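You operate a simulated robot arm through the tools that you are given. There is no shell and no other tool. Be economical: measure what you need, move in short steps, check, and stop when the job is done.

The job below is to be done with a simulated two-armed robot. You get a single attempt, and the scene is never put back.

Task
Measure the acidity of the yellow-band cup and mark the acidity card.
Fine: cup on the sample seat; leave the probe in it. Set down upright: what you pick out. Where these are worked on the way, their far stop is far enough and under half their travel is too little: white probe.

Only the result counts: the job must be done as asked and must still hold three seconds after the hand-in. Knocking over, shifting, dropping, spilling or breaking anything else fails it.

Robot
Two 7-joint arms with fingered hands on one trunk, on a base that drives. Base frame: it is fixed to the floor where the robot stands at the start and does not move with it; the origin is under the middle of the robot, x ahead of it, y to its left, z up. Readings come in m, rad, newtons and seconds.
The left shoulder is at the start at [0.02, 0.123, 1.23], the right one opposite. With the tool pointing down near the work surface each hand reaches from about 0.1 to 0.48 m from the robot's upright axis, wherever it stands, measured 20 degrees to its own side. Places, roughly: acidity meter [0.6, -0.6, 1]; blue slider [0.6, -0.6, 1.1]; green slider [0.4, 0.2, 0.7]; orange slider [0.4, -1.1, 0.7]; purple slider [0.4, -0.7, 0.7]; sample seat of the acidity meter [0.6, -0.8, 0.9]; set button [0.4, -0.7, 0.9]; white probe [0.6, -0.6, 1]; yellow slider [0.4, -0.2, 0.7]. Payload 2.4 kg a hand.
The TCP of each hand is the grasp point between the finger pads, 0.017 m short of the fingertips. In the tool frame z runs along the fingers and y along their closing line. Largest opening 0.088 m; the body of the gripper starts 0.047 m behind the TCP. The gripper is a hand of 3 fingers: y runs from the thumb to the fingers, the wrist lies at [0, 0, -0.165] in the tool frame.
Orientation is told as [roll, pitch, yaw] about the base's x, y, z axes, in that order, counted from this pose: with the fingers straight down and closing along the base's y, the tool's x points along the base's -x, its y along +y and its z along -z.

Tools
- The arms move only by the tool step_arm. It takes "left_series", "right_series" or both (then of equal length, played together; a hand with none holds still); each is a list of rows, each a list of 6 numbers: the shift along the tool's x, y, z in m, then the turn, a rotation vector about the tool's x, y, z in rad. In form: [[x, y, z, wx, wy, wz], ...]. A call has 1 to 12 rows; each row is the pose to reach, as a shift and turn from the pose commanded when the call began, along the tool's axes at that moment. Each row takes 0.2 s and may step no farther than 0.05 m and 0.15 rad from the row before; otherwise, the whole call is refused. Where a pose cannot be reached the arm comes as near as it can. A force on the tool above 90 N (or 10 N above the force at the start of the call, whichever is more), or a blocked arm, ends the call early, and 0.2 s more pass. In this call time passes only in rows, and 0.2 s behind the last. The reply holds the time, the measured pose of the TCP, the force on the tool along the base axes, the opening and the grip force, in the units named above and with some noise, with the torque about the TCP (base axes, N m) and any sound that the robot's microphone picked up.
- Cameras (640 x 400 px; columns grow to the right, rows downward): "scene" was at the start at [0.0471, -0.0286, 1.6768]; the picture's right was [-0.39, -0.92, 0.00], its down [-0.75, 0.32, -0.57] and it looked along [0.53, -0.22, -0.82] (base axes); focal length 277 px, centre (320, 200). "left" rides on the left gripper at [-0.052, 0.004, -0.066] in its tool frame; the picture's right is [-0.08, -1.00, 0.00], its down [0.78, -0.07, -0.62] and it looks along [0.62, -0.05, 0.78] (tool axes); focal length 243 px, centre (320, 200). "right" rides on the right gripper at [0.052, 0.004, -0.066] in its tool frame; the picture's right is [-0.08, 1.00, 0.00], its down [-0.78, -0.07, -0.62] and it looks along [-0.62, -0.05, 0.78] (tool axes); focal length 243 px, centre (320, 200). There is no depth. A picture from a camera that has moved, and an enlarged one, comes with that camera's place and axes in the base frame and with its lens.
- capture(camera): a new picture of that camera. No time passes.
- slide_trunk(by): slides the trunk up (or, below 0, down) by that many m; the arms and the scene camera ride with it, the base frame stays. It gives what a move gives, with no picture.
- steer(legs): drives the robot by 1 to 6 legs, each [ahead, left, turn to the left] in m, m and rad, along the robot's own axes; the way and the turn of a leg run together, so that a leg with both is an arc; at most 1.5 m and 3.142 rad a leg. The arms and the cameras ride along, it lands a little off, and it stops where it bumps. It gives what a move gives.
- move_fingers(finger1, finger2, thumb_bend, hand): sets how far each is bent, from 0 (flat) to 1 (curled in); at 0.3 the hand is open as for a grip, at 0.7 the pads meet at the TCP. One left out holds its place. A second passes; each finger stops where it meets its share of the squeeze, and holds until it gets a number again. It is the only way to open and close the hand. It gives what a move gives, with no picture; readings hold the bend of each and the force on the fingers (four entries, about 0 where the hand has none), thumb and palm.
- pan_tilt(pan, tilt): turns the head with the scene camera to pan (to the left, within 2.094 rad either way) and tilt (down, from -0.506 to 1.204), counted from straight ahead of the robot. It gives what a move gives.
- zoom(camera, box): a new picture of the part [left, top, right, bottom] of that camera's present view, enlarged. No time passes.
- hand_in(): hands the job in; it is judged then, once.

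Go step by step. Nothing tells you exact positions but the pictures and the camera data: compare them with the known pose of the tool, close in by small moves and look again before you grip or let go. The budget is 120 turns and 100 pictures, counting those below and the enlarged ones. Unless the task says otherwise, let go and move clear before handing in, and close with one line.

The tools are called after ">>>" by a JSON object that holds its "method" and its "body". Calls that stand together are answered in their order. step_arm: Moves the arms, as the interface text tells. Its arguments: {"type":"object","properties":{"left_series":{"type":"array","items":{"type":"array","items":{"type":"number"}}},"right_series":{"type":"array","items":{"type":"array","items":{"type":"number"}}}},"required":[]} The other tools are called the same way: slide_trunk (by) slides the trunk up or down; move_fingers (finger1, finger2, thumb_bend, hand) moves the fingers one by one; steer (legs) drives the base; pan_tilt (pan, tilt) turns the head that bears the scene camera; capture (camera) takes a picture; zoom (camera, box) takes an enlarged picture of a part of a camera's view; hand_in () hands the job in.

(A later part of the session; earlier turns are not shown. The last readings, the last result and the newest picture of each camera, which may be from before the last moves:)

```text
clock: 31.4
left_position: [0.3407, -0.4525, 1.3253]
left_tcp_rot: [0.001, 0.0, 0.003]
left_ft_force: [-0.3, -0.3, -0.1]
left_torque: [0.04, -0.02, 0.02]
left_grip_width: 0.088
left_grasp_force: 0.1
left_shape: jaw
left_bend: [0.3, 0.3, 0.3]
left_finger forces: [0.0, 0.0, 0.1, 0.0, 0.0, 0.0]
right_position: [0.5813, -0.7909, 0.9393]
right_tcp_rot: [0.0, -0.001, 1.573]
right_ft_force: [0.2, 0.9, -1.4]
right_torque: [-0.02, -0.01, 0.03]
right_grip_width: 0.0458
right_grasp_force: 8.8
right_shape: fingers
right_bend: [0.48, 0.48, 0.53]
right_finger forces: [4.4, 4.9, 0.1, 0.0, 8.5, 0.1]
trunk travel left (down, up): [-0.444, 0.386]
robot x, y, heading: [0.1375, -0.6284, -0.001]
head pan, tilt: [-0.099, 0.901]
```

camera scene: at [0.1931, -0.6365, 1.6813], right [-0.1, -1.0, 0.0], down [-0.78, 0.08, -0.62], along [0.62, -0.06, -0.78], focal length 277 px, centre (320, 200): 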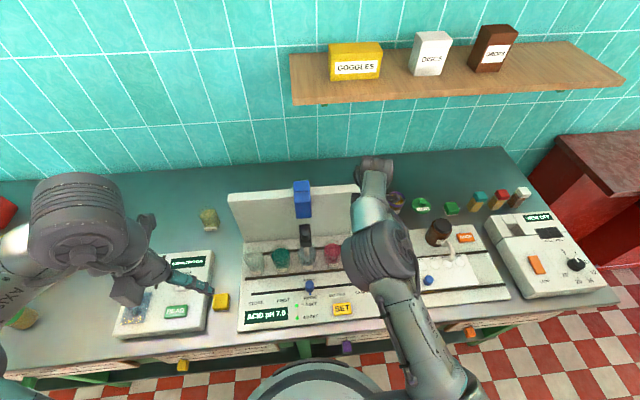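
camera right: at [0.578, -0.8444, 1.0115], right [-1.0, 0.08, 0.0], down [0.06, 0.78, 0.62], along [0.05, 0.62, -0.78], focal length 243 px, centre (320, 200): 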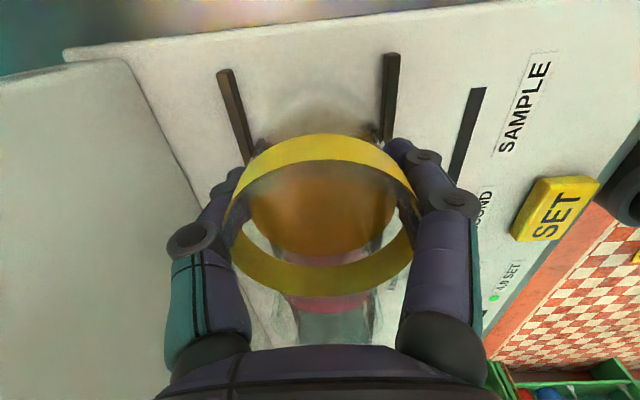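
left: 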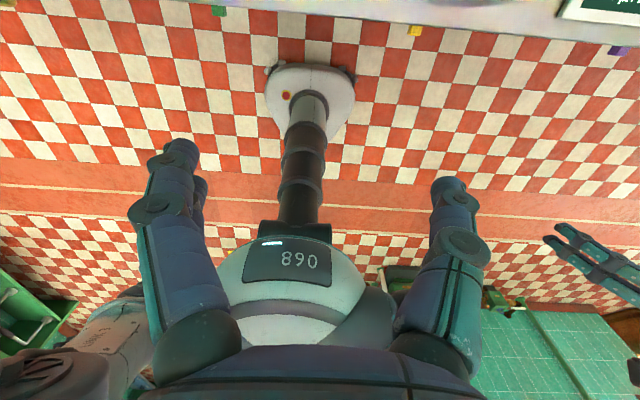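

>>> {"method": "step_arm", "body": {"right_series": [[0, 0, 0.0025, 0, 0, 0], [0, 0, 0.005, 0, 0, 0]]}}

```text
clock: 32.0
left_position: [0.3409, -0.45, 1.3252]
left_tcp_rot: [0.0, 0.002, 0.004]
left_ft_force: [-0.2, -0.4, 0.5]
left_torque: [-0.01, -0.02, 0.02]
left_grip_width: 0.0877
left_grasp_force: 0.0
left_shape: jaw
left_bend: [0.3, 0.3, 0.3]
left_finger forces: [0.0, 0.1, 0.0, 0.0, 0.0, 0.0]
right_position: [0.5816, -0.7928, 0.9352]
right_tcp_rot: [0.0, -0.001, 1.572]
right_ft_force: [-0.6, -1.0, -1.9]
right_torque: [-0.02, 0.0, -0.04]
right_grip_width: 0.0462
right_grasp_force: 8.8
right_shape: fingers
right_bend: [0.48, 0.48, 0.53]
right_finger forces: [4.5, 4.9, 0.0, 0.0, 8.6, 0.0]
trunk travel left (down, up): [-0.444, 0.386]
robot x, y, heading: [0.1388, -0.631, 0.001]
head pan, tilt: [-0.099, 0.901]
```

>>> {"method": "step_arm", "body": {"right_series": [[0, 0, 0.0025, 0, 0, 0], [0, 0, 0.005, 0, 0, 0]]}}

>>> {"method": "capture", "body": {"camera": "right"}}

```text
clock: 32.6
left_position: [0.3393, -0.4516, 1.3263]
left_tcp_rot: [-0.001, 0.001, 0.004]
left_ft_force: [0.3, -0.5, -0.1]
left_torque: [-0.02, 0.0, 0.01]
left_grip_width: 0.0882
left_grasp_force: 0.0
left_shape: jaw
left_bend: [0.3, 0.3, 0.3]
left_finger forces: [0.0, 0.0, 0.0, 0.1, 0.1, 0.0]
right_position: [0.5822, -0.7927, 0.9301]
right_tcp_rot: [-0.001, 0.001, 1.573]
right_ft_force: [1.9, -1.5, 6.0]
right_torque: [0.0, 0.14, 0.03]
right_grip_width: 0.0462
right_grasp_force: 10.0
right_shape: fingers
right_bend: [0.5, 0.49, 0.53]
right_finger forces: [4.4, 4.9, 0.0, 0.0, 10.4, 0.1]
trunk travel left (down, up): [-0.444, 0.386]
robot x, y, heading: [0.1356, -0.6327, -0.002]
head pan, tilt: [-0.099, 0.901]
```

```text
66 pictures are left
camera right: at [0.5783, -0.8444, 0.998], right [-1.0, 0.08, 0.0], down [0.06, 0.78, 0.62], along [0.05, 0.62, -0.78], focal length 243 px, centre (320, 200)
```

right: 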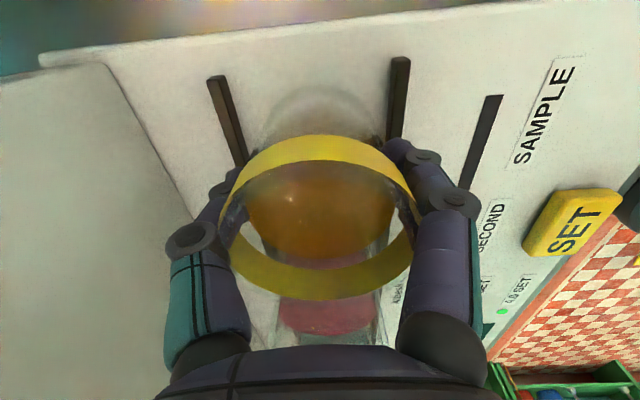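

The cup has touched the plate. I relieve the pressure and let go.

>>> {"method": "step_arm", "body": {"right_series": [[0, 0, -0.002, 0, 0, 0]]}}

>>> {"method": "move_fingers", "body": {"hand": "right", "finger1": 0.35, "finger2": 0.35, "thumb_bend": 0.35}}

>>> {"method": "capture", "body": {"camera": "right"}}

```text
clock: 33.0
left_position: [0.3388, -0.4527, 1.3264]
left_tcp_rot: [0.0, 0.001, 0.003]
left_ft_force: [0.4, -0.7, -0.4]
left_torque: [0.01, 0.0, -0.01]
left_grip_width: 0.088
left_grasp_force: 0.1
left_shape: jaw
left_bend: [0.3, 0.3, 0.3]
left_finger forces: [0.0, 0.1, 0.0, 0.0, 0.1, 0.0]
right_position: [0.5821, -0.7917, 0.9317]
right_tcp_rot: [0.001, 0.0, 1.573]
right_ft_force: [0.2, -1.1, 2.5]
right_torque: [-0.03, 0.05, 0.02]
right_grip_width: 0.0462
right_grasp_force: 9.9
right_shape: fingers
right_bend: [0.5, 0.49, 0.53]
right_finger forces: [4.5, 4.9, 0.0, 0.0, 9.5, 0.1]
trunk travel left (down, up): [-0.444, 0.386]
robot x, y, heading: [0.1383, -0.6302, 0.003]
head pan, tilt: [-0.099, 0.901]
```

```text
clock: 34.0
left_position: [0.3421, -0.452, 1.3267]
left_tcp_rot: [0.0, 0.001, 0.003]
left_ft_force: [0.4, 0.8, 0.2]
left_torque: [0.0, 0.03, 0.0]
left_grip_width: 0.0879
left_grasp_force: 0.2
left_shape: jaw
left_bend: [0.3, 0.3, 0.3]
left_finger forces: [0.0, 0.1, 0.0, 0.1, 0.0, 0.0]
right_position: [0.5823, -0.7931, 0.9321]
right_tcp_rot: [0.0, 0.001, 1.573]
right_ft_force: [0.2, 0.7, -0.3]
right_torque: [-0.01, -0.01, 0.02]
right_grip_width: 0.0734
right_grasp_force: 0.1
right_shape: fingers
right_bend: [0.35, 0.35, 0.35]
right_finger forces: [0.0, 0.0, 0.1, 0.0, 0.1, 0.1]
trunk travel left (down, up): [-0.444, 0.386]
robot x, y, heading: [0.1362, -0.6282, 0.006]
head pan, tilt: [-0.099, 0.901]
```

```text
65 pictures are left
camera right: at [0.5782, -0.8441, 0.9987], right [-1.0, 0.08, 0.0], down [0.06, 0.78, 0.62], along [0.05, 0.62, -0.78], focal length 243 px, centre (320, 200)
```

right: 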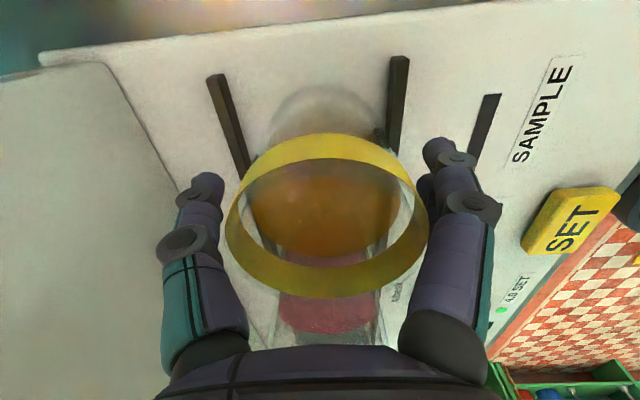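

>>> {"method": "move_fingers", "body": {"hand": "right", "finger1": 0.3, "finger2": 0.3, "thumb_bend": 0.3}}

>>> {"method": "step_arm", "body": {"right_series": [[0, -0.002, -0.02, 0, 0, 0], [0, -0.002, -0.05, 0, 0, 0], [0, -0.002, -0.09, 0, 0, 0], [0, -0.002, -0.13, 0, 0, 0], [0, -0.002, -0.17, 0, 0, 0], [0, 0.02, -0.21, 0, 0, 0], [0, 0.06, -0.23, 0, 0, 0], [0, 0.1, -0.25, 0, 0, 0], [0, 0.14, -0.25, 0, 0, 0], [0, 0.18, -0.25, 0, 0, 0]]}}

>>> {"method": "capture", "body": {"camera": "scene"}}

>>> {"method": "capture", "body": {"camera": "right"}}

```text
clock: 35.0
left_position: [0.3409, -0.4513, 1.3254]
left_tcp_rot: [0.001, 0.001, 0.004]
left_ft_force: [-0.3, -0.6, 0.6]
left_torque: [-0.01, 0.01, 0.0]
left_grip_width: 0.088
left_grasp_force: 0.0
left_shape: jaw
left_bend: [0.3, 0.3, 0.3]
left_finger forces: [0.0, 0.0, 0.0, 0.0, 0.0, 0.1]
right_position: [0.5809, -0.7923, 0.9321]
right_tcp_rot: [0.002, 0.0, 1.574]
right_ft_force: [-0.4, 0.4, 0.2]
right_torque: [0.03, 0.0, 0.01]
right_grip_width: 0.0842
right_grasp_force: 0.1
right_shape: fingers
right_bend: [0.3, 0.3, 0.3]
right_finger forces: [0.1, 0.0, 0.1, 0.0, 0.1, 0.0]
trunk travel left (down, up): [-0.444, 0.386]
robot x, y, heading: [0.1378, -0.63, 0.001]
head pan, tilt: [-0.099, 0.901]
```

```text
clock: 37.2
left_position: [0.34, -0.4512, 1.3272]
left_tcp_rot: [-0.001, 0.0, 0.005]
left_ft_force: [0.8, 0.5, -0.3]
left_torque: [-0.02, -0.02, 0.01]
left_grip_width: 0.0878
left_grasp_force: 0.0
left_shape: jaw
left_bend: [0.3, 0.3, 0.3]
left_finger forces: [0.0, 0.0, 0.1, 0.0, 0.0, 0.0]
right_position: [0.4065, -0.7943, 1.1794]
right_tcp_rot: [-0.001, 0.0, 1.573]
right_ft_force: [-0.9, -0.3, -0.2]
right_torque: [0.02, -0.04, 0.04]
right_grip_width: 0.0841
right_grasp_force: 0.0
right_shape: fingers
right_bend: [0.3, 0.3, 0.3]
right_finger forces: [0.1, 0.0, 0.0, 0.0, 0.1, 0.0]
right hand out of reach, approached as far as the arm can: row 10
trunk travel left (down, up): [-0.444, 0.386]
robot x, y, heading: [0.1394, -0.6259, 0.009]
head pan, tilt: [-0.099, 0.901]
```

```text
64 pictures are left
camera scene: at [0.1921, -0.6361, 1.6813], right [-0.1, -1.0, 0.0], down [-0.78, 0.08, -0.62], along [0.62, -0.06, -0.78], focal length 277 px, centre (320, 200)
```

scene: 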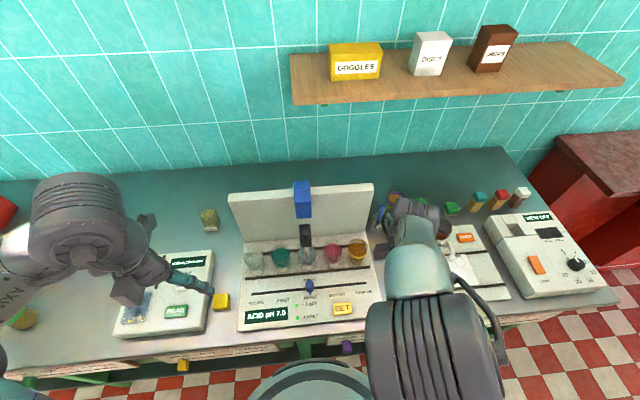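

```text
63 pictures are left
camera right: at [0.4028, -0.8453, 1.2456], right [-1.0, 0.08, 0.0], down [0.06, 0.78, 0.62], along [0.05, 0.62, -0.78], focal length 243 px, centre (320, 200)
```

right: 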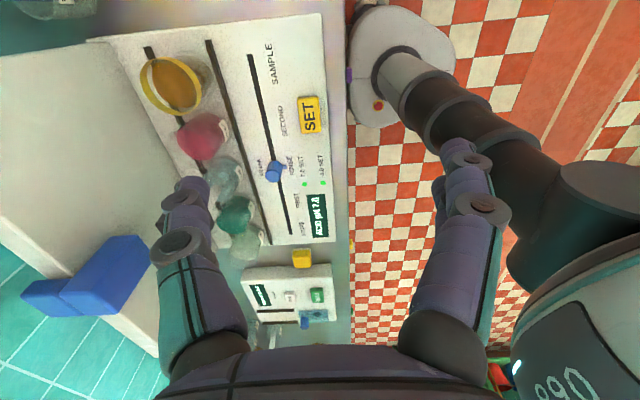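

The cup is seated in the SAMPLE column in line with the beakers. Now I look at the probe mechanism.

>>> {"method": "zoom", "body": {"camera": "scene", "box": [260, 165, 380, 285]}}

>>> {"method": "zoom", "body": {"camera": "right", "box": [0, 100, 280, 330]}}

```text
3.33 times, centred on (320, 225) of scene
camera zoom: at [0.1921, -0.6361, 1.6813], right [-0.1, -1.0, 0.0], down [-0.78, 0.08, -0.62], along [0.62, -0.06, -0.78], focal length 923 px, centre (320, 117)
```

zoom: 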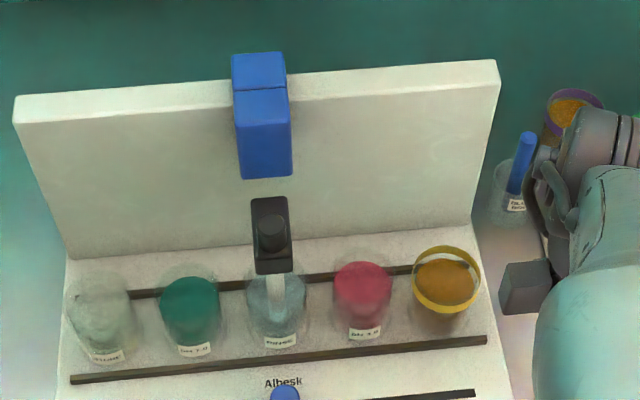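

```text
1.74 times, centred on (140, 215) of right
camera zoom: at [0.4028, -0.8453, 1.2456], right [-1.0, 0.08, 0.0], down [0.06, 0.78, 0.62], along [0.05, 0.62, -0.78], focal length 422 px, centre (633, 174)
```

zoom: 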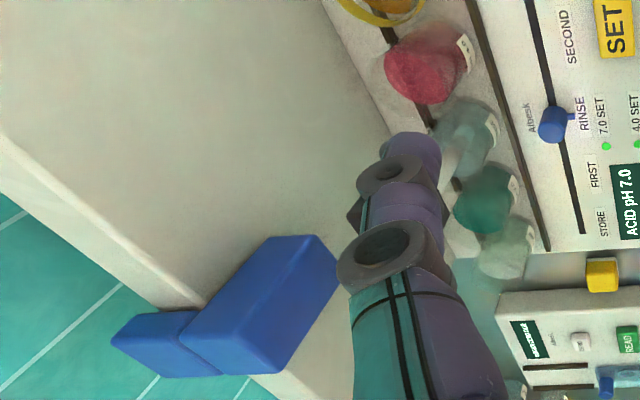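

I'll turn the right hand back to face forward and use its camera to view the probe arm from the front.

>>> {"method": "step_arm", "body": {"right_series": [[-0.015, 0, 0, 0, 0, 0.14], [-0.03, 0, 0, 0, 0, 0.28], [-0.045, 0, 0, 0, 0, 0.42], [-0.06, 0, 0, 0, 0, 0.56], [-0.075, 0, 0, 0, 0, 0.7], [-0.09, 0, 0, 0, 0, 0.84], [-0.105, 0, 0.01, 0, 0, 0.98], [-0.12, 0, 0.02, 0, 0, 1.12], [-0.135, 0, 0.03, 0, 0, 1.26], [-0.15, 0, 0.03, 0, 0, 1.4], [-0.16, 0, 0.03, 0, 0, 1.5], [-0.16, 0, 0.03, 0, 0, 1.57]]}}

>>> {"method": "capture", "body": {"camera": "right"}}

```text
clock: 39.8
left_position: [0.3414, -0.4499, 1.326]
left_tcp_rot: [0.0, 0.001, 0.003]
left_ft_force: [0.3, 0.0, 0.9]
left_torque: [-0.01, 0.0, 0.01]
left_grip_width: 0.088
left_grasp_force: 0.1
left_shape: jaw
left_bend: [0.3, 0.3, 0.3]
left_finger forces: [0.0, 0.0, 0.0, 0.1, 0.0, 0.0]
right_position: [0.4087, -0.6339, 1.1487]
right_tcp_rot: [0.0, 0.0, 0.002]
right_ft_force: [0.1, -0.4, -0.2]
right_torque: [0.0, 0.03, 0.01]
right_grip_width: 0.0844
right_grasp_force: 0.0
right_shape: fingers
right_bend: [0.3, 0.3, 0.3]
right_finger forces: [0.0, 0.0, 0.0, 0.0, 0.0, 0.0]
right hand out of reach, approached as far as the arm can: row 1, 2, 3, 4, 5, 6
trunk travel left (down, up): [-0.444, 0.386]
robot x, y, heading: [0.1345, -0.6293, 0.003]
head pan, tilt: [-0.099, 0.901]
```

```text
60 pictures are left
camera right: at [0.3563, -0.6306, 1.2155], right [0.08, 1.0, 0.0], down [0.78, -0.07, 0.62], along [0.62, -0.05, -0.78], focal length 243 px, centre (320, 200)
```

right: 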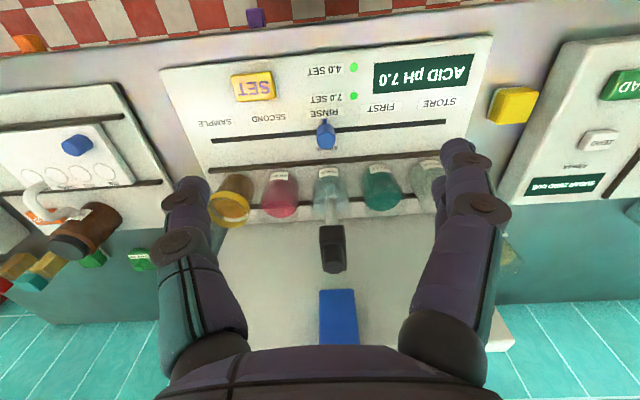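

>>> {"method": "step_arm", "body": {"right_series": [[0.01, 0, 0.04, 0, 0, 0], [0.02, 0, 0.08, 0, 0, 0], [0.03, 0, 0.12, 0, 0, 0]]}}

>>> {"method": "capture", "body": {"camera": "right"}}

>>> {"method": "zoom", "body": {"camera": "right", "box": [220, 130, 440, 350]}}

```text
clock: 40.6
left_position: [0.3405, -0.4513, 1.3269]
left_tcp_rot: [0.001, 0.0, 0.004]
left_ft_force: [-0.7, 0.3, 0.0]
left_torque: [0.02, 0.02, 0.0]
left_grip_width: 0.0882
left_grasp_force: 0.1
left_shape: jaw
left_bend: [0.3, 0.3, 0.3]
left_finger forces: [0.1, 0.0, 0.1, 0.0, 0.0, 0.0]
right_position: [0.3758, -0.6618, 1.0426]
right_tcp_rot: [0.009, 0.003, 0.003]
right_ft_force: [-1.2, 0.3, 0.3]
right_torque: [0.03, 0.03, -0.03]
right_grip_width: 0.0842
right_grasp_force: 0.0
right_shape: fingers
right_bend: [0.3, 0.3, 0.3]
right_finger forces: [0.0, 0.0, 0.0, 0.0, 0.1, 0.0]
right hand out of reach, approached as far as the arm can: row 2, 3
trunk travel left (down, up): [-0.444, 0.386]
robot x, y, heading: [0.1371, -0.6262, 0.003]
head pan, tilt: [-0.099, 0.901]
```

```text
59 pictures are left
camera right: at [0.324, -0.6586, 1.1089], right [0.08, 1.0, 0.01], down [0.78, -0.07, 0.62], along [0.62, -0.04, -0.79], focal length 243 px, centre (320, 200)
```

right: 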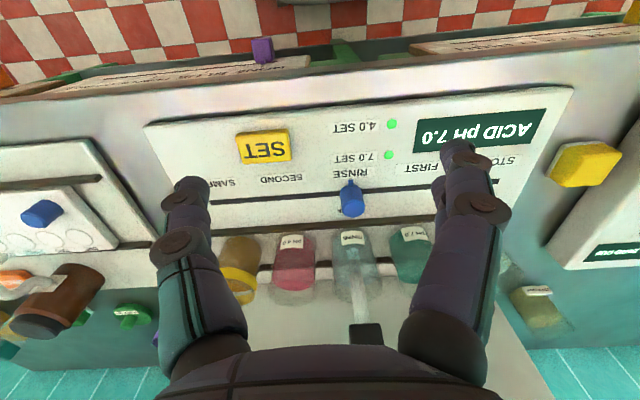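

```text
1.82 times, centred on (330, 240) of right
camera zoom: at [0.324, -0.6586, 1.1089], right [0.08, 1.0, 0.01], down [0.78, -0.07, 0.62], along [0.62, -0.04, -0.79], focal length 441 px, centre (302, 127)
```

zoom: 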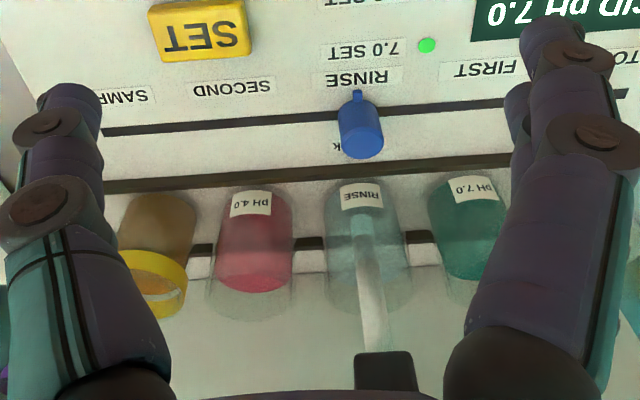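

The probe is down in the RINSE beaker on a black arm at z≈1.0. I raise the hand and drive slightly closer so that both RINSE and SAMPLE are within reach.

>>> {"method": "step_arm", "body": {"right_series": [[-0.01, 0, -0.04, 0, 0, 0], [-0.02, 0.0, -0.08, 0, 0, 0], [-0.03, 0.0, -0.11, 0, 0, 0]]}}

>>> {"method": "steer", "body": {"legs": [[0.05, 0.0, 0]]}}

>>> {"method": "capture", "body": {"camera": "right"}}

```text
clock: 41.4
left_position: [0.3411, -0.4513, 1.3258]
left_tcp_rot: [0.001, 0.001, 0.003]
left_ft_force: [-0.5, 0.2, 0.1]
left_torque: [-0.04, 0.0, 0.03]
left_grip_width: 0.0878
left_grasp_force: 0.0
left_shape: jaw
left_bend: [0.3, 0.3, 0.3]
left_finger forces: [0.1, 0.1, 0.0, 0.0, 0.0, 0.0]
right_position: [0.4053, -0.6628, 1.1533]
right_tcp_rot: [0.0, -0.001, 0.003]
right_ft_force: [-0.2, 0.4, -1.0]
right_torque: [-0.02, 0.0, 0.03]
right_grip_width: 0.0842
right_grasp_force: 0.0
right_shape: fingers
right_bend: [0.3, 0.3, 0.3]
right_finger forces: [0.0, 0.0, 0.0, 0.0, 0.0, 0.0]
trunk travel left (down, up): [-0.444, 0.386]
robot x, y, heading: [0.1398, -0.6287, 0.001]
head pan, tilt: [-0.099, 0.901]
```

```text
clock: 42.4
left_position: [0.3922, -0.4504, 1.3254]
left_tcp_rot: [0.0, 0.002, 0.004]
left_ft_force: [0.8, 0.7, 0.7]
left_torque: [-0.02, 0.02, -0.01]
left_grip_width: 0.0877
left_grasp_force: 0.0
left_shape: jaw
left_bend: [0.3, 0.3, 0.3]
left_finger forces: [0.0, 0.0, 0.1, 0.0, 0.0, 0.0]
right_position: [0.4574, -0.6614, 1.153]
right_tcp_rot: [0.001, 0.002, 0.003]
right_ft_force: [0.3, 0.4, -0.3]
right_torque: [-0.03, 0.0, 0.05]
right_grip_width: 0.0844
right_grasp_force: 0.1
right_shape: fingers
right_bend: [0.3, 0.3, 0.3]
right_finger forces: [0.0, 0.0, 0.0, 0.0, 0.0, 0.0]
trunk travel left (down, up): [-0.444, 0.386]
robot x, y, heading: [0.1845, -0.6271, 0.004]
head pan, tilt: [-0.099, 0.901]
```

```text
57 pictures are left
camera right: at [0.4067, -0.6562, 1.2199], right [0.08, 1.0, 0.0], down [0.78, -0.06, 0.62], along [0.62, -0.05, -0.78], focal length 243 px, centre (320, 200)
```

right: 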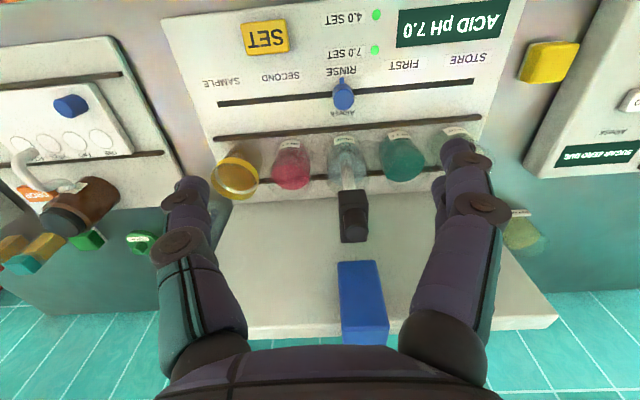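

>>> {"method": "zoom", "body": {"camera": "right", "box": [290, 130, 420, 260]}}

>>> {"method": "zoom", "body": {"camera": "scene", "box": [250, 140, 400, 290]}}

```text
3.08 times, centred on (355, 195) of right
camera zoom: at [0.4067, -0.6562, 1.2199], right [0.08, 1.0, 0.0], down [0.78, -0.06, 0.62], along [0.62, -0.05, -0.78], focal length 746 px, centre (212, 215)
```

zoom: 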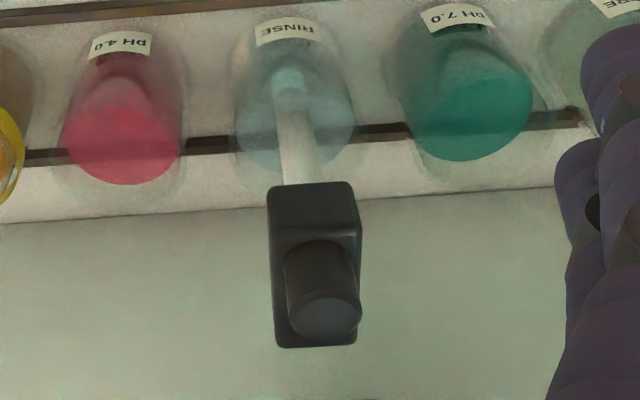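

```text
2.67 times, centred on (325, 215) of scene
camera zoom: at [0.2456, -0.6358, 1.6812], right [-0.1, -1.0, 0.0], down [-0.78, 0.08, -0.62], along [0.62, -0.06, -0.79], focal length 738 px, centre (307, 160)
```

zoom: 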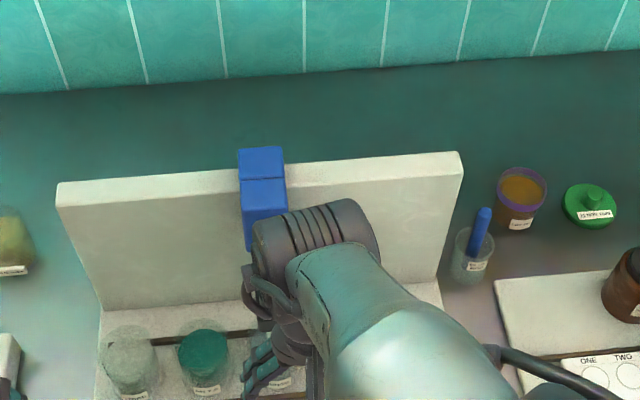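

The probe's black box sits at about x 0.57–0.625, y −0.632, z 1.00–1.03 with a knob on top. I bring the open right hand above it.

>>> {"method": "step_arm", "body": {"right_series": [[-0.02, 0.01, 0, 0, 0, 0], [-0.05, 0.02, 0, 0, 0, 0], [-0.08, 0.029, 0, 0, 0, 0], [-0.105, 0.029, 0, 0, 0, 0], [-0.127, 0.029, 0, 0, 0, 0], [-0.127, 0.029, 0.03, 0, 0, 0]]}}

>>> {"method": "capture", "body": {"camera": "right"}}

>>> {"method": "capture", "body": {"camera": "scene"}}

```text
clock: 43.8
left_position: [0.3902, -0.4515, 1.3264]
left_tcp_rot: [0.0, 0.001, 0.003]
left_ft_force: [-0.1, 0.4, 0.5]
left_torque: [0.0, -0.01, -0.01]
left_grip_width: 0.088
left_grasp_force: 0.0
left_shape: jaw
left_bend: [0.3, 0.3, 0.3]
left_finger forces: [0.1, 0.0, 0.0, 0.0, 0.0, 0.0]
right_position: [0.5823, -0.6604, 1.1294]
right_tcp_rot: [0.013, 0.0, 0.003]
right_ft_force: [-0.2, -0.1, -0.7]
right_torque: [0.01, -0.01, -0.04]
right_grip_width: 0.084
right_grasp_force: 0.1
right_shape: fingers
right_bend: [0.3, 0.3, 0.3]
right_finger forces: [0.0, 0.1, 0.0, 0.1, 0.1, 0.0]
right hand out of reach, approached as far as the arm can: row 3, 4, 5, 6
trunk travel left (down, up): [-0.444, 0.386]
robot x, y, heading: [0.188, -0.6285, 0.002]
head pan, tilt: [-0.099, 0.901]
```

```text
54 pictures are left
camera right: at [0.5318, -0.6561, 1.1946], right [0.08, 1.0, 0.01], down [0.78, -0.07, 0.62], along [0.62, -0.04, -0.78], focal length 243 px, centre (320, 200)
```

right: 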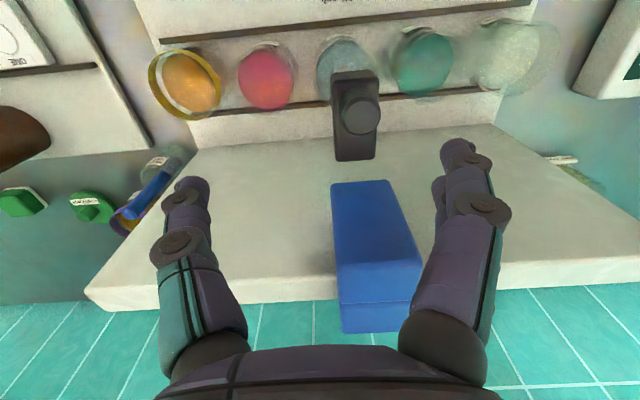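

```text
53 pictures are left
camera scene: at [0.2426, -0.6358, 1.6813], right [-0.1, -1.0, 0.0], down [-0.78, 0.08, -0.62], along [0.62, -0.06, -0.78], focal length 277 px, centre (320, 200)
```

scene: 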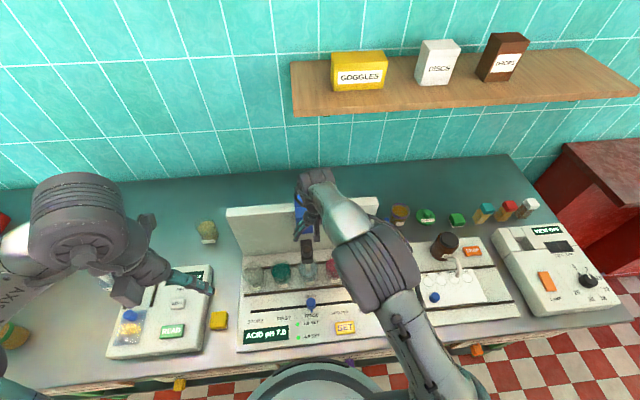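

The arm can't cross further inward from here; I back the hand off, shift the base left ~0.08 m, and come back in.

>>> {"method": "step_arm", "body": {"right_series": [[0.02, -0.029, -0.04, 0, 0, 0], [0.05, -0.029, -0.05, 0, 0, 0], [0.08, -0.029, -0.05, 0, 0, 0]]}}

>>> {"method": "steer", "body": {"legs": [[0, 0.085, 0]]}}

```text
refused: row 1 steps farther than a row can; nothing moved
```

```text
clock: 44.8
left_position: [0.3896, -0.363, 1.3264]
left_tcp_rot: [-0.001, 0.0, 0.005]
left_ft_force: [0.1, -0.4, 0.1]
left_torque: [-0.02, -0.03, 0.01]
left_grip_width: 0.088
left_grasp_force: 0.1
left_shape: jaw
left_bend: [0.3, 0.3, 0.3]
left_finger forces: [0.0, 0.0, 0.0, 0.0, 0.0, 0.1]
right_position: [0.5818, -0.5719, 1.1275]
right_tcp_rot: [0.01, 0.001, 0.003]
right_ft_force: [0.5, 0.0, 0.6]
right_torque: [0.0, -0.04, -0.01]
right_grip_width: 0.0841
right_grasp_force: 0.1
right_shape: fingers
right_bend: [0.3, 0.3, 0.3]
right_finger forces: [0.0, 0.0, 0.0, 0.0, 0.0, 0.1]
trunk travel left (down, up): [-0.444, 0.386]
robot x, y, heading: [0.1866, -0.5437, 0.007]
head pan, tilt: [-0.099, 0.901]
```

The base moved while the hand was still forward, but no contact was reported; I check with a picture.

>>> {"method": "capture", "body": {"camera": "right"}}

```text
52 pictures are left
camera right: at [0.5313, -0.5684, 1.1947], right [0.08, 1.0, 0.01], down [0.78, -0.07, 0.62], along [0.62, -0.04, -0.78], focal length 243 px, centre (320, 200)
```

right: 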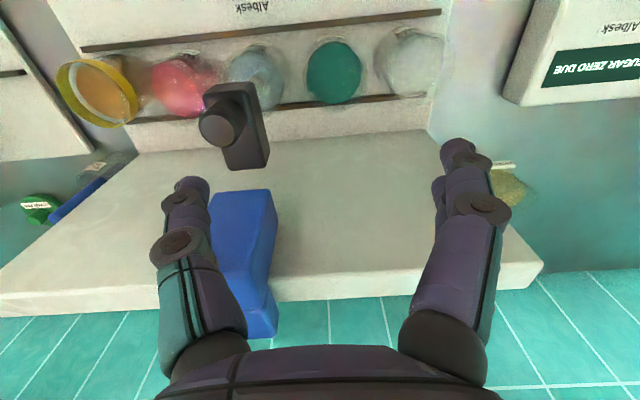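

>>> {"method": "step_arm", "body": {"right_series": [[-0.001, -0.02, 0, 0.005, 0, 0], [-0.002, -0.042, 0, 0.011, 0, 0], [-0.003, -0.0625, 0, 0.011, 0, 0], [-0.003, -0.0625, 0.03, 0.011, 0, 0]]}}

>>> {"method": "capture", "body": {"camera": "right"}}

```text
clock: 45.8
left_position: [0.3911, -0.3651, 1.3265]
left_tcp_rot: [0.0, -0.001, 0.005]
left_ft_force: [0.4, -0.1, 0.2]
left_torque: [0.0, -0.02, 0.02]
left_grip_width: 0.0881
left_grasp_force: 0.1
left_shape: jaw
left_bend: [0.3, 0.3, 0.3]
left_finger forces: [0.0, 0.0, 0.0, 0.1, 0.0, 0.1]
right_position: [0.5867, -0.6368, 1.0982]
right_tcp_rot: [0.002, 0.003, 0.003]
right_ft_force: [-0.8, -0.9, -0.3]
right_torque: [0.03, 0.01, -0.02]
right_grip_width: 0.0843
right_grasp_force: 0.1
right_shape: fingers
right_bend: [0.3, 0.3, 0.3]
right_finger forces: [0.0, 0.0, 0.0, 0.0, 0.1, 0.0]
trunk travel left (down, up): [-0.444, 0.386]
robot x, y, heading: [0.1875, -0.5404, 0.005]
head pan, tilt: [-0.099, 0.901]
```

```text
51 pictures are left
camera right: at [0.535, -0.6323, 1.1642], right [0.08, 1.0, 0.0], down [0.78, -0.06, 0.62], along [0.62, -0.05, -0.78], focal length 243 px, centre (320, 200)
```

right: 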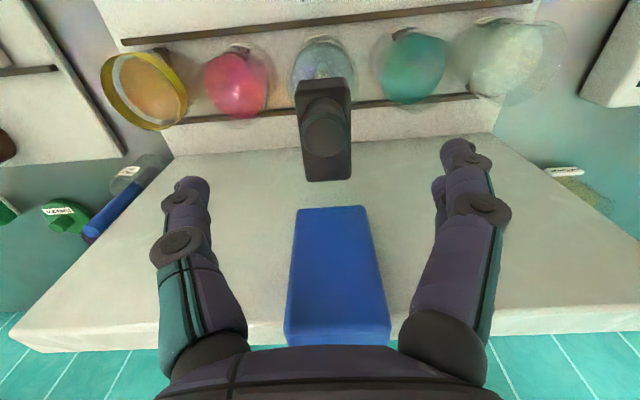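

>>> {"method": "step_arm", "body": {"right_series": [[0.002, 0.001, 0.02, 0, 0, 0], [0.003, 0.001, 0.04, 0, 0, 0], [0.003, 0.001, 0.06, 0, 0, 0], [0.003, 0.001, 0.077, 0, 0, 0]]}}

>>> {"method": "capture", "body": {"camera": "right"}}

```text
clock: 46.8
left_position: [0.3898, -0.3643, 1.3271]
left_tcp_rot: [0.002, 0.0, 0.005]
left_ft_force: [0.5, 0.4, 0.7]
left_torque: [0.0, 0.0, 0.05]
left_grip_width: 0.088
left_grasp_force: 0.1
left_shape: jaw
left_bend: [0.3, 0.3, 0.3]
left_finger forces: [0.0, 0.0, 0.1, 0.0, 0.0, 0.1]
right_position: [0.5827, -0.6341, 1.0196]
right_tcp_rot: [-0.001, -0.001, 0.005]
right_ft_force: [-0.4, -0.6, 0.5]
right_torque: [0.01, -0.01, 0.06]
right_grip_width: 0.0841
right_grasp_force: 0.0
right_shape: fingers
right_bend: [0.3, 0.3, 0.3]
right_finger forces: [0.0, 0.0, 0.0, 0.0, 0.0, 0.1]
trunk travel left (down, up): [-0.444, 0.386]
robot x, y, heading: [0.1883, -0.5377, 0.003]
head pan, tilt: [-0.099, 0.901]
```

```text
50 pictures are left
camera right: at [0.5309, -0.6293, 1.0858], right [0.08, 1.0, 0.0], down [0.78, -0.06, 0.62], along [0.62, -0.05, -0.78], focal length 243 px, centre (320, 200)
```

right: 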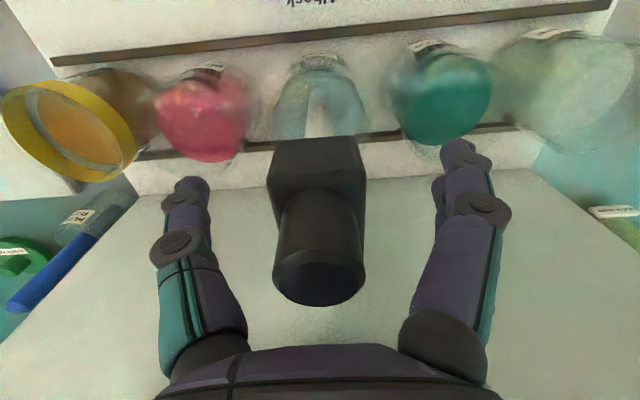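

The knob and box sit between the fingers; I close the hand.

>>> {"method": "move_fingers", "body": {"hand": "right", "finger1": 0.7, "finger2": 0.7, "thumb_bend": 0.7}}

>>> {"method": "capture", "body": {"camera": "right"}}

```text
clock: 47.8
left_position: [0.3904, -0.3653, 1.3261]
left_tcp_rot: [0.0, 0.001, 0.007]
left_ft_force: [-0.1, -0.6, 0.2]
left_torque: [0.02, 0.02, 0.02]
left_grip_width: 0.0879
left_grasp_force: 0.0
left_shape: jaw
left_bend: [0.3, 0.3, 0.3]
left_finger forces: [0.1, 0.0, 0.0, 0.0, 0.1, 0.0]
right_position: [0.5816, -0.6343, 1.0191]
right_tcp_rot: [0.0, 0.003, 0.003]
right_ft_force: [-0.2, 0.3, -1.2]
right_torque: [-0.01, 0.02, -0.04]
right_grip_width: 0.0242
right_grasp_force: 9.1
right_shape: fingers
right_bend: [0.59, 0.59, 0.62]
right_finger forces: [4.4, 4.5, 0.1, 0.0, 8.9, 0.0]
trunk travel left (down, up): [-0.444, 0.386]
robot x, y, heading: [0.1841, -0.545, 0.003]
head pan, tilt: [-0.099, 0.901]
```

```text
49 pictures are left
camera right: at [0.5309, -0.6292, 1.0861], right [0.08, 1.0, 0.0], down [0.78, -0.06, 0.62], along [0.62, -0.05, -0.78], focal length 243 px, centre (320, 200)
```

right: 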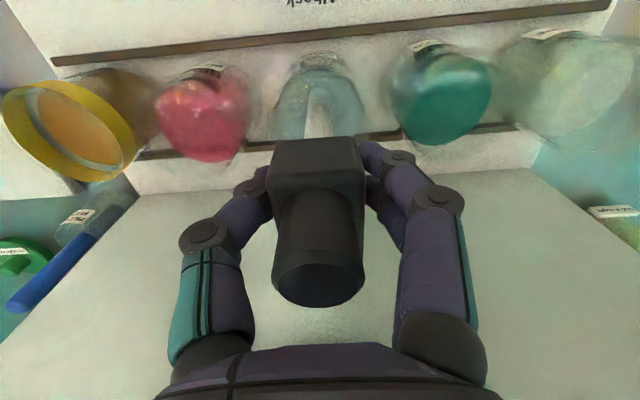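

Gripping the box. I lift gently and watch the force.

>>> {"method": "step_arm", "body": {"right_series": [[0, 0, -0.01, 0, 0, 0], [0, 0, -0.02, 0, 0, 0]]}}

>>> {"method": "capture", "body": {"camera": "right"}}

```text
clock: 48.4
left_position: [0.3889, -0.3655, 1.3255]
left_tcp_rot: [-0.001, -0.001, 0.006]
left_ft_force: [1.0, 0.1, 0.0]
left_torque: [0.01, -0.03, 0.0]
left_grip_width: 0.0879
left_grasp_force: 0.1
left_shape: jaw
left_bend: [0.3, 0.3, 0.3]
left_finger forces: [0.0, 0.1, 0.0, 0.1, 0.0, 0.0]
right_position: [0.5828, -0.6339, 1.0403]
right_tcp_rot: [0.001, 0.001, 0.003]
right_ft_force: [-3.2, 0.9, -1.9]
right_torque: [0.03, 0.03, 0.01]
right_grip_width: 0.0242
right_grasp_force: 9.1
right_shape: fingers
right_bend: [0.59, 0.59, 0.62]
right_finger forces: [4.8, 4.7, 0.1, 0.0, 8.6, 0.1]
trunk travel left (down, up): [-0.444, 0.386]
robot x, y, heading: [0.1884, -0.5408, 0.0]
head pan, tilt: [-0.099, 0.901]
```

```text
48 pictures are left
camera right: at [0.5312, -0.6298, 1.1068], right [0.08, 1.0, 0.0], down [0.78, -0.06, 0.62], along [0.62, -0.05, -0.78], focal length 243 px, centre (320, 200)
```

right: 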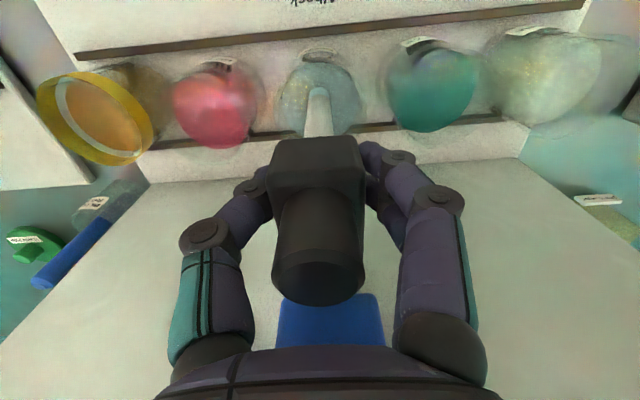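

>>> {"method": "step_arm", "body": {"right_series": [[0, 0, -0.012, 0, 0, 0], [0, 0, -0.024, 0, 0, 0], [0, 0, -0.036, 0, 0, 0]]}}

>>> {"method": "capture", "body": {"camera": "right"}}

```text
clock: 49.2
left_position: [0.3894, -0.3654, 1.3273]
left_tcp_rot: [0.0, 0.0, 0.005]
left_ft_force: [-0.6, 0.4, 0.1]
left_torque: [0.0, -0.01, -0.03]
left_grip_width: 0.0878
left_grasp_force: 0.1
left_shape: jaw
left_bend: [0.3, 0.3, 0.3]
left_finger forces: [0.0, 0.0, 0.0, 0.0, 0.0, 0.0]
right_position: [0.5827, -0.6343, 1.0762]
right_tcp_rot: [0.001, -0.001, 0.005]
right_ft_force: [-4.4, 0.9, -1.3]
right_torque: [0.04, 0.06, 0.02]
right_grip_width: 0.0245
right_grasp_force: 8.9
right_shape: fingers
right_bend: [0.59, 0.59, 0.62]
right_finger forces: [4.9, 4.8, 0.0, 0.0, 8.5, 0.0]
trunk travel left (down, up): [-0.444, 0.386]
robot x, y, heading: [0.1873, -0.5433, 0.004]
head pan, tilt: [-0.099, 0.901]
```

```text
47 pictures are left
camera right: at [0.5315, -0.6299, 1.1431], right [0.08, 1.0, 0.0], down [0.78, -0.06, 0.62], along [0.62, -0.05, -0.78], focal length 243 px, centre (320, 200)
```

right: 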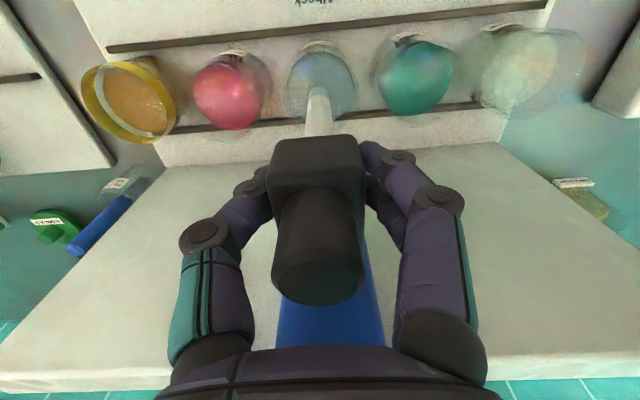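

>>> {"method": "step_arm", "body": {"right_series": [[0, 0, -0.01, 0, 0, 0], [0, 0, -0.02, 0, 0, 0], [0, 0, -0.03, 0, 0, 0]]}}

>>> {"method": "capture", "body": {"camera": "right"}}

```text
clock: 50.0
left_position: [0.3893, -0.365, 1.3246]
left_tcp_rot: [0.0, 0.0, 0.004]
left_ft_force: [0.6, 0.6, -0.4]
left_torque: [-0.01, -0.02, 0.01]
left_grip_width: 0.088
left_grasp_force: 0.1
left_shape: jaw
left_bend: [0.3, 0.3, 0.3]
left_finger forces: [0.0, 0.0, 0.0, 0.1, 0.1, 0.0]
right_position: [0.584, -0.6348, 1.1049]
right_tcp_rot: [0.001, 0.002, 0.002]
right_ft_force: [0.3, 1.9, -12.4]
right_torque: [0.03, -0.05, 0.0]
right_grip_width: 0.0244
right_grasp_force: 8.4
right_shape: fingers
right_bend: [0.58, 0.58, 0.62]
right_finger forces: [4.4, 4.4, 0.0, 0.1, 7.6, 0.0]
trunk travel left (down, up): [-0.444, 0.386]
robot x, y, heading: [0.1877, -0.5477, -0.001]
head pan, tilt: [-0.099, 0.901]
```

```text
46 pictures are left
camera right: at [0.5323, -0.6301, 1.1722], right [0.08, 1.0, 0.0], down [0.78, -0.06, 0.62], along [0.62, -0.05, -0.79], focal length 243 px, centre (320, 200)
```

right: 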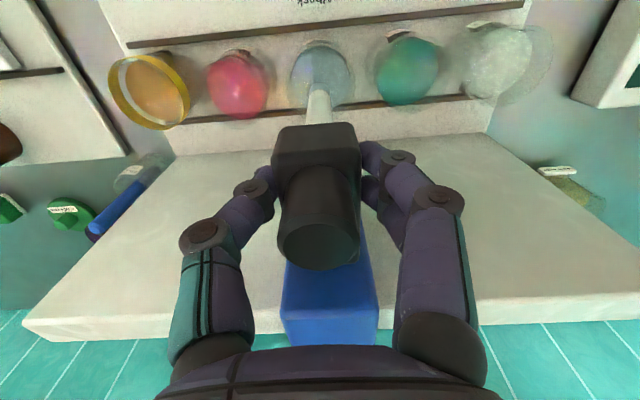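

The probe reached its upper stop (slight slip). Now I try pulling it sideways toward SAMPLE while holding it up.

>>> {"method": "step_arm", "body": {"right_series": [[0, 0, 0.004, 0, 0, 0], [0, -0.01, 0.004, 0, 0, 0], [0, -0.02, 0.004, 0, 0, 0]]}}

>>> {"method": "capture", "body": {"camera": "right"}}

```text
clock: 50.8
left_position: [0.3909, -0.3634, 1.3257]
left_tcp_rot: [-0.001, -0.001, 0.005]
left_ft_force: [0.0, 0.5, 0.3]
left_torque: [-0.02, 0.0, 0.0]
left_grip_width: 0.0879
left_grasp_force: 0.0
left_shape: jaw
left_bend: [0.3, 0.3, 0.3]
left_finger forces: [0.0, 0.1, 0.0, 0.1, 0.0, 0.1]
right_position: [0.5831, -0.6543, 1.1013]
right_tcp_rot: [0.001, 0.0, 0.006]
right_ft_force: [1.9, 0.0, -0.2]
right_torque: [0.04, -0.11, -0.05]
right_grip_width: 0.0244
right_grasp_force: 9.3
right_shape: fingers
right_bend: [0.59, 0.59, 0.62]
right_finger forces: [4.7, 4.7, 0.0, 0.0, 8.9, 0.1]
trunk travel left (down, up): [-0.444, 0.386]
robot x, y, heading: [0.1877, -0.5395, 0.001]
head pan, tilt: [-0.099, 0.901]
```

```text
45 pictures are left
camera right: at [0.5317, -0.6502, 1.1688], right [0.08, 1.0, 0.0], down [0.78, -0.06, 0.62], along [0.62, -0.05, -0.78], focal length 243 px, centre (320, 200)
```

right: 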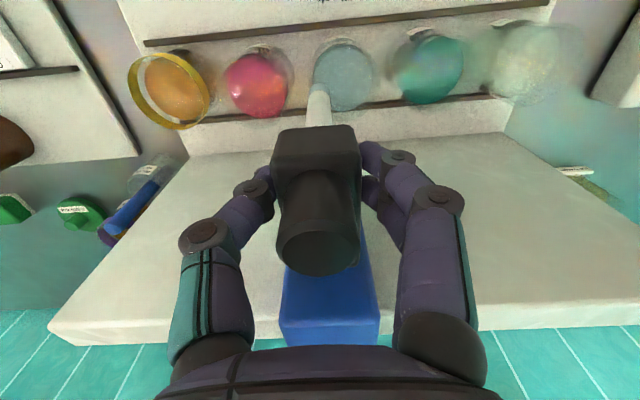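

The carriage follows. I check with a zoom that the tip clears the beaker rim as I continue.

>>> {"method": "step_arm", "body": {"right_series": [[0, -0.01, -0.001, 0, 0, 0], [0, -0.02, -0.001, 0, 0, 0]]}}

>>> {"method": "zoom", "body": {"camera": "right", "box": [200, 20, 480, 200]}}

```text
clock: 51.4
left_position: [0.391, -0.3649, 1.3272]
left_tcp_rot: [0.001, 0.0, 0.006]
left_ft_force: [-0.1, 0.4, -0.4]
left_torque: [-0.06, 0.0, -0.01]
left_grip_width: 0.0877
left_grasp_force: 0.0
left_shape: jaw
left_bend: [0.3, 0.3, 0.3]
left_finger forces: [0.0, 0.1, 0.0, 0.0, 0.1, 0.1]
right_position: [0.5824, -0.674, 1.1031]
right_tcp_rot: [0.001, 0.003, 0.006]
right_ft_force: [3.4, 0.2, -1.9]
right_torque: [0.02, -0.03, 0.0]
right_grip_width: 0.0244
right_grasp_force: 9.2
right_shape: fingers
right_bend: [0.59, 0.59, 0.62]
right_finger forces: [4.9, 4.8, 0.0, 0.1, 8.9, 0.0]
trunk travel left (down, up): [-0.444, 0.386]
robot x, y, heading: [0.1877, -0.5435, 0.007]
head pan, tilt: [-0.099, 0.901]
```

```text
2.22 times, centred on (340, 110) of right
camera zoom: at [0.5318, -0.6698, 1.1699], right [0.08, 1.0, 0.0], down [0.78, -0.06, 0.62], along [0.62, -0.05, -0.78], focal length 539 px, centre (276, 400)
```

zoom: 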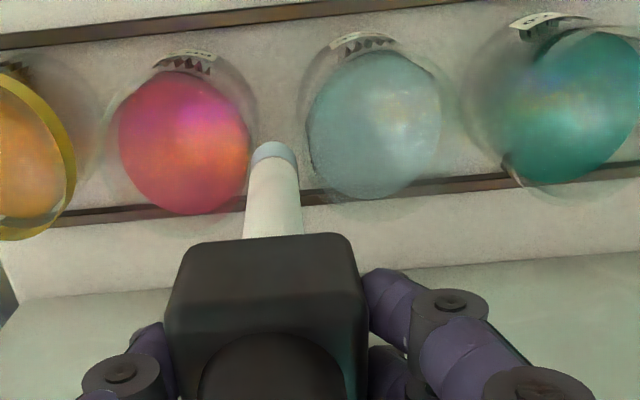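

Clear. Continuing toward SAMPLE.

>>> {"method": "step_arm", "body": {"right_series": [[0, -0.015, 0, 0, 0, 0], [0, -0.03, 0, 0, 0, 0], [0, -0.045, 0, 0, 0, 0], [0, -0.06, 0, 0, 0, 0], [0, -0.075, 0, 0, 0, 0], [0, -0.09, 0, 0, 0, 0], [0, -0.105, 0, 0, 0, 0], [0, -0.112, 0, 0, 0, 0]]}}

>>> {"method": "capture", "body": {"camera": "right"}}

>>> {"method": "capture", "body": {"camera": "scene"}}

```text
clock: 53.2
left_position: [0.3915, -0.3645, 1.3261]
left_tcp_rot: [0.0, -0.001, 0.005]
left_ft_force: [0.3, -0.3, -0.1]
left_torque: [0.02, -0.01, 0.0]
left_grip_width: 0.0877
left_grasp_force: 0.1
left_shape: jaw
left_bend: [0.3, 0.3, 0.3]
left_finger forces: [0.0, 0.1, 0.0, 0.0, 0.1, 0.0]
right_position: [0.5827, -0.7859, 1.1023]
right_tcp_rot: [0.001, 0.001, 0.005]
right_ft_force: [4.9, -0.5, -1.3]
right_torque: [-0.01, -0.05, 0.01]
right_grip_width: 0.0241
right_grasp_force: 9.3
right_shape: fingers
right_bend: [0.6, 0.6, 0.62]
right_finger forces: [4.3, 4.4, 0.0, 0.1, 9.3, 0.0]
trunk travel left (down, up): [-0.444, 0.386]
robot x, y, heading: [0.1876, -0.5439, -0.001]
head pan, tilt: [-0.099, 0.901]
```

```text
43 pictures are left
camera right: at [0.5321, -0.7817, 1.1692], right [0.08, 1.0, 0.0], down [0.78, -0.06, 0.62], along [0.62, -0.05, -0.78], focal length 243 px, centre (320, 200)
```

right: 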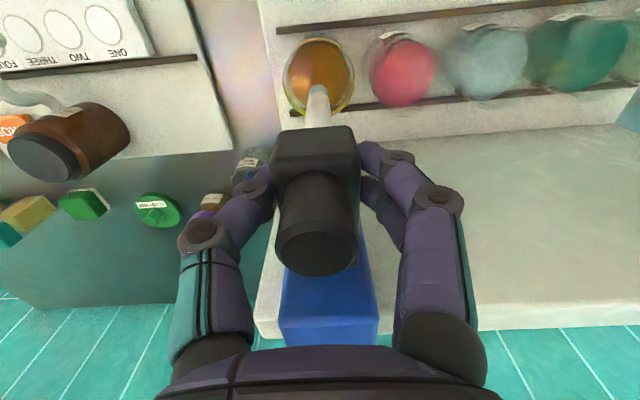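

```text
42 pictures are left
camera scene: at [0.2435, -0.5502, 1.6813], right [-0.1, -1.0, 0.0], down [-0.78, 0.07, -0.62], along [0.62, -0.06, -0.78], focal length 277 px, centre (320, 200)
```

scene: 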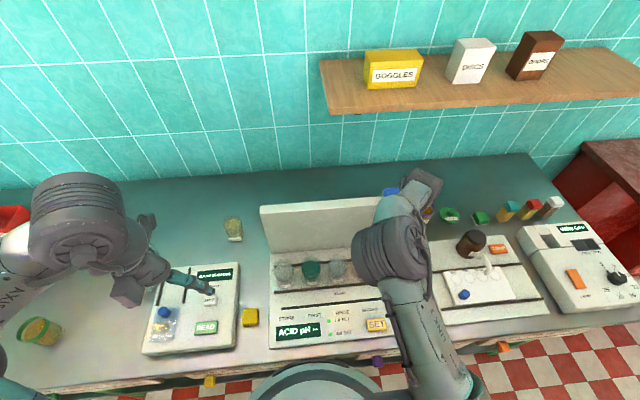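

>>> {"method": "zoom", "body": {"camera": "scene", "box": [255, 270, 425, 360]}}

>>> {"method": "zoom", "body": {"camera": "right", "box": [220, 0, 480, 160]}}

```text
3.76 times, centred on (340, 315) of scene
camera zoom: at [0.2435, -0.5502, 1.6813], right [-0.1, -1.0, 0.0], down [-0.78, 0.07, -0.62], along [0.62, -0.06, -0.78], focal length 1042 px, centre (245, -233)
```

zoom: 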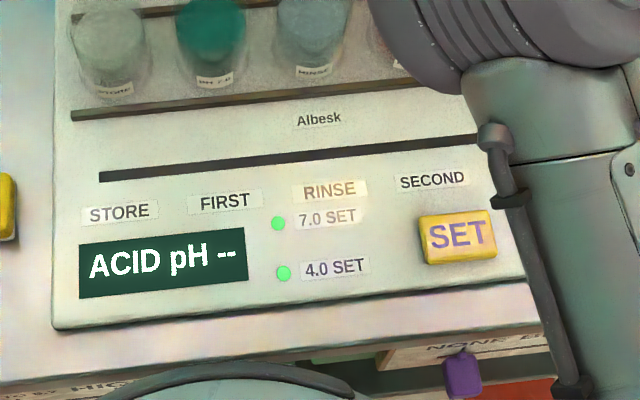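

```text
2.46 times, centred on (350, 80) of right
camera zoom: at [0.5321, -0.7817, 1.1692], right [0.08, 1.0, 0.0], down [0.78, -0.06, 0.62], along [0.62, -0.05, -0.78], focal length 597 px, centre (246, 495)
```

zoom: 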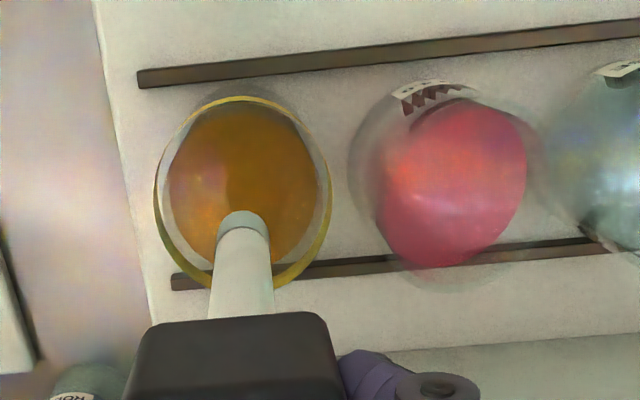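

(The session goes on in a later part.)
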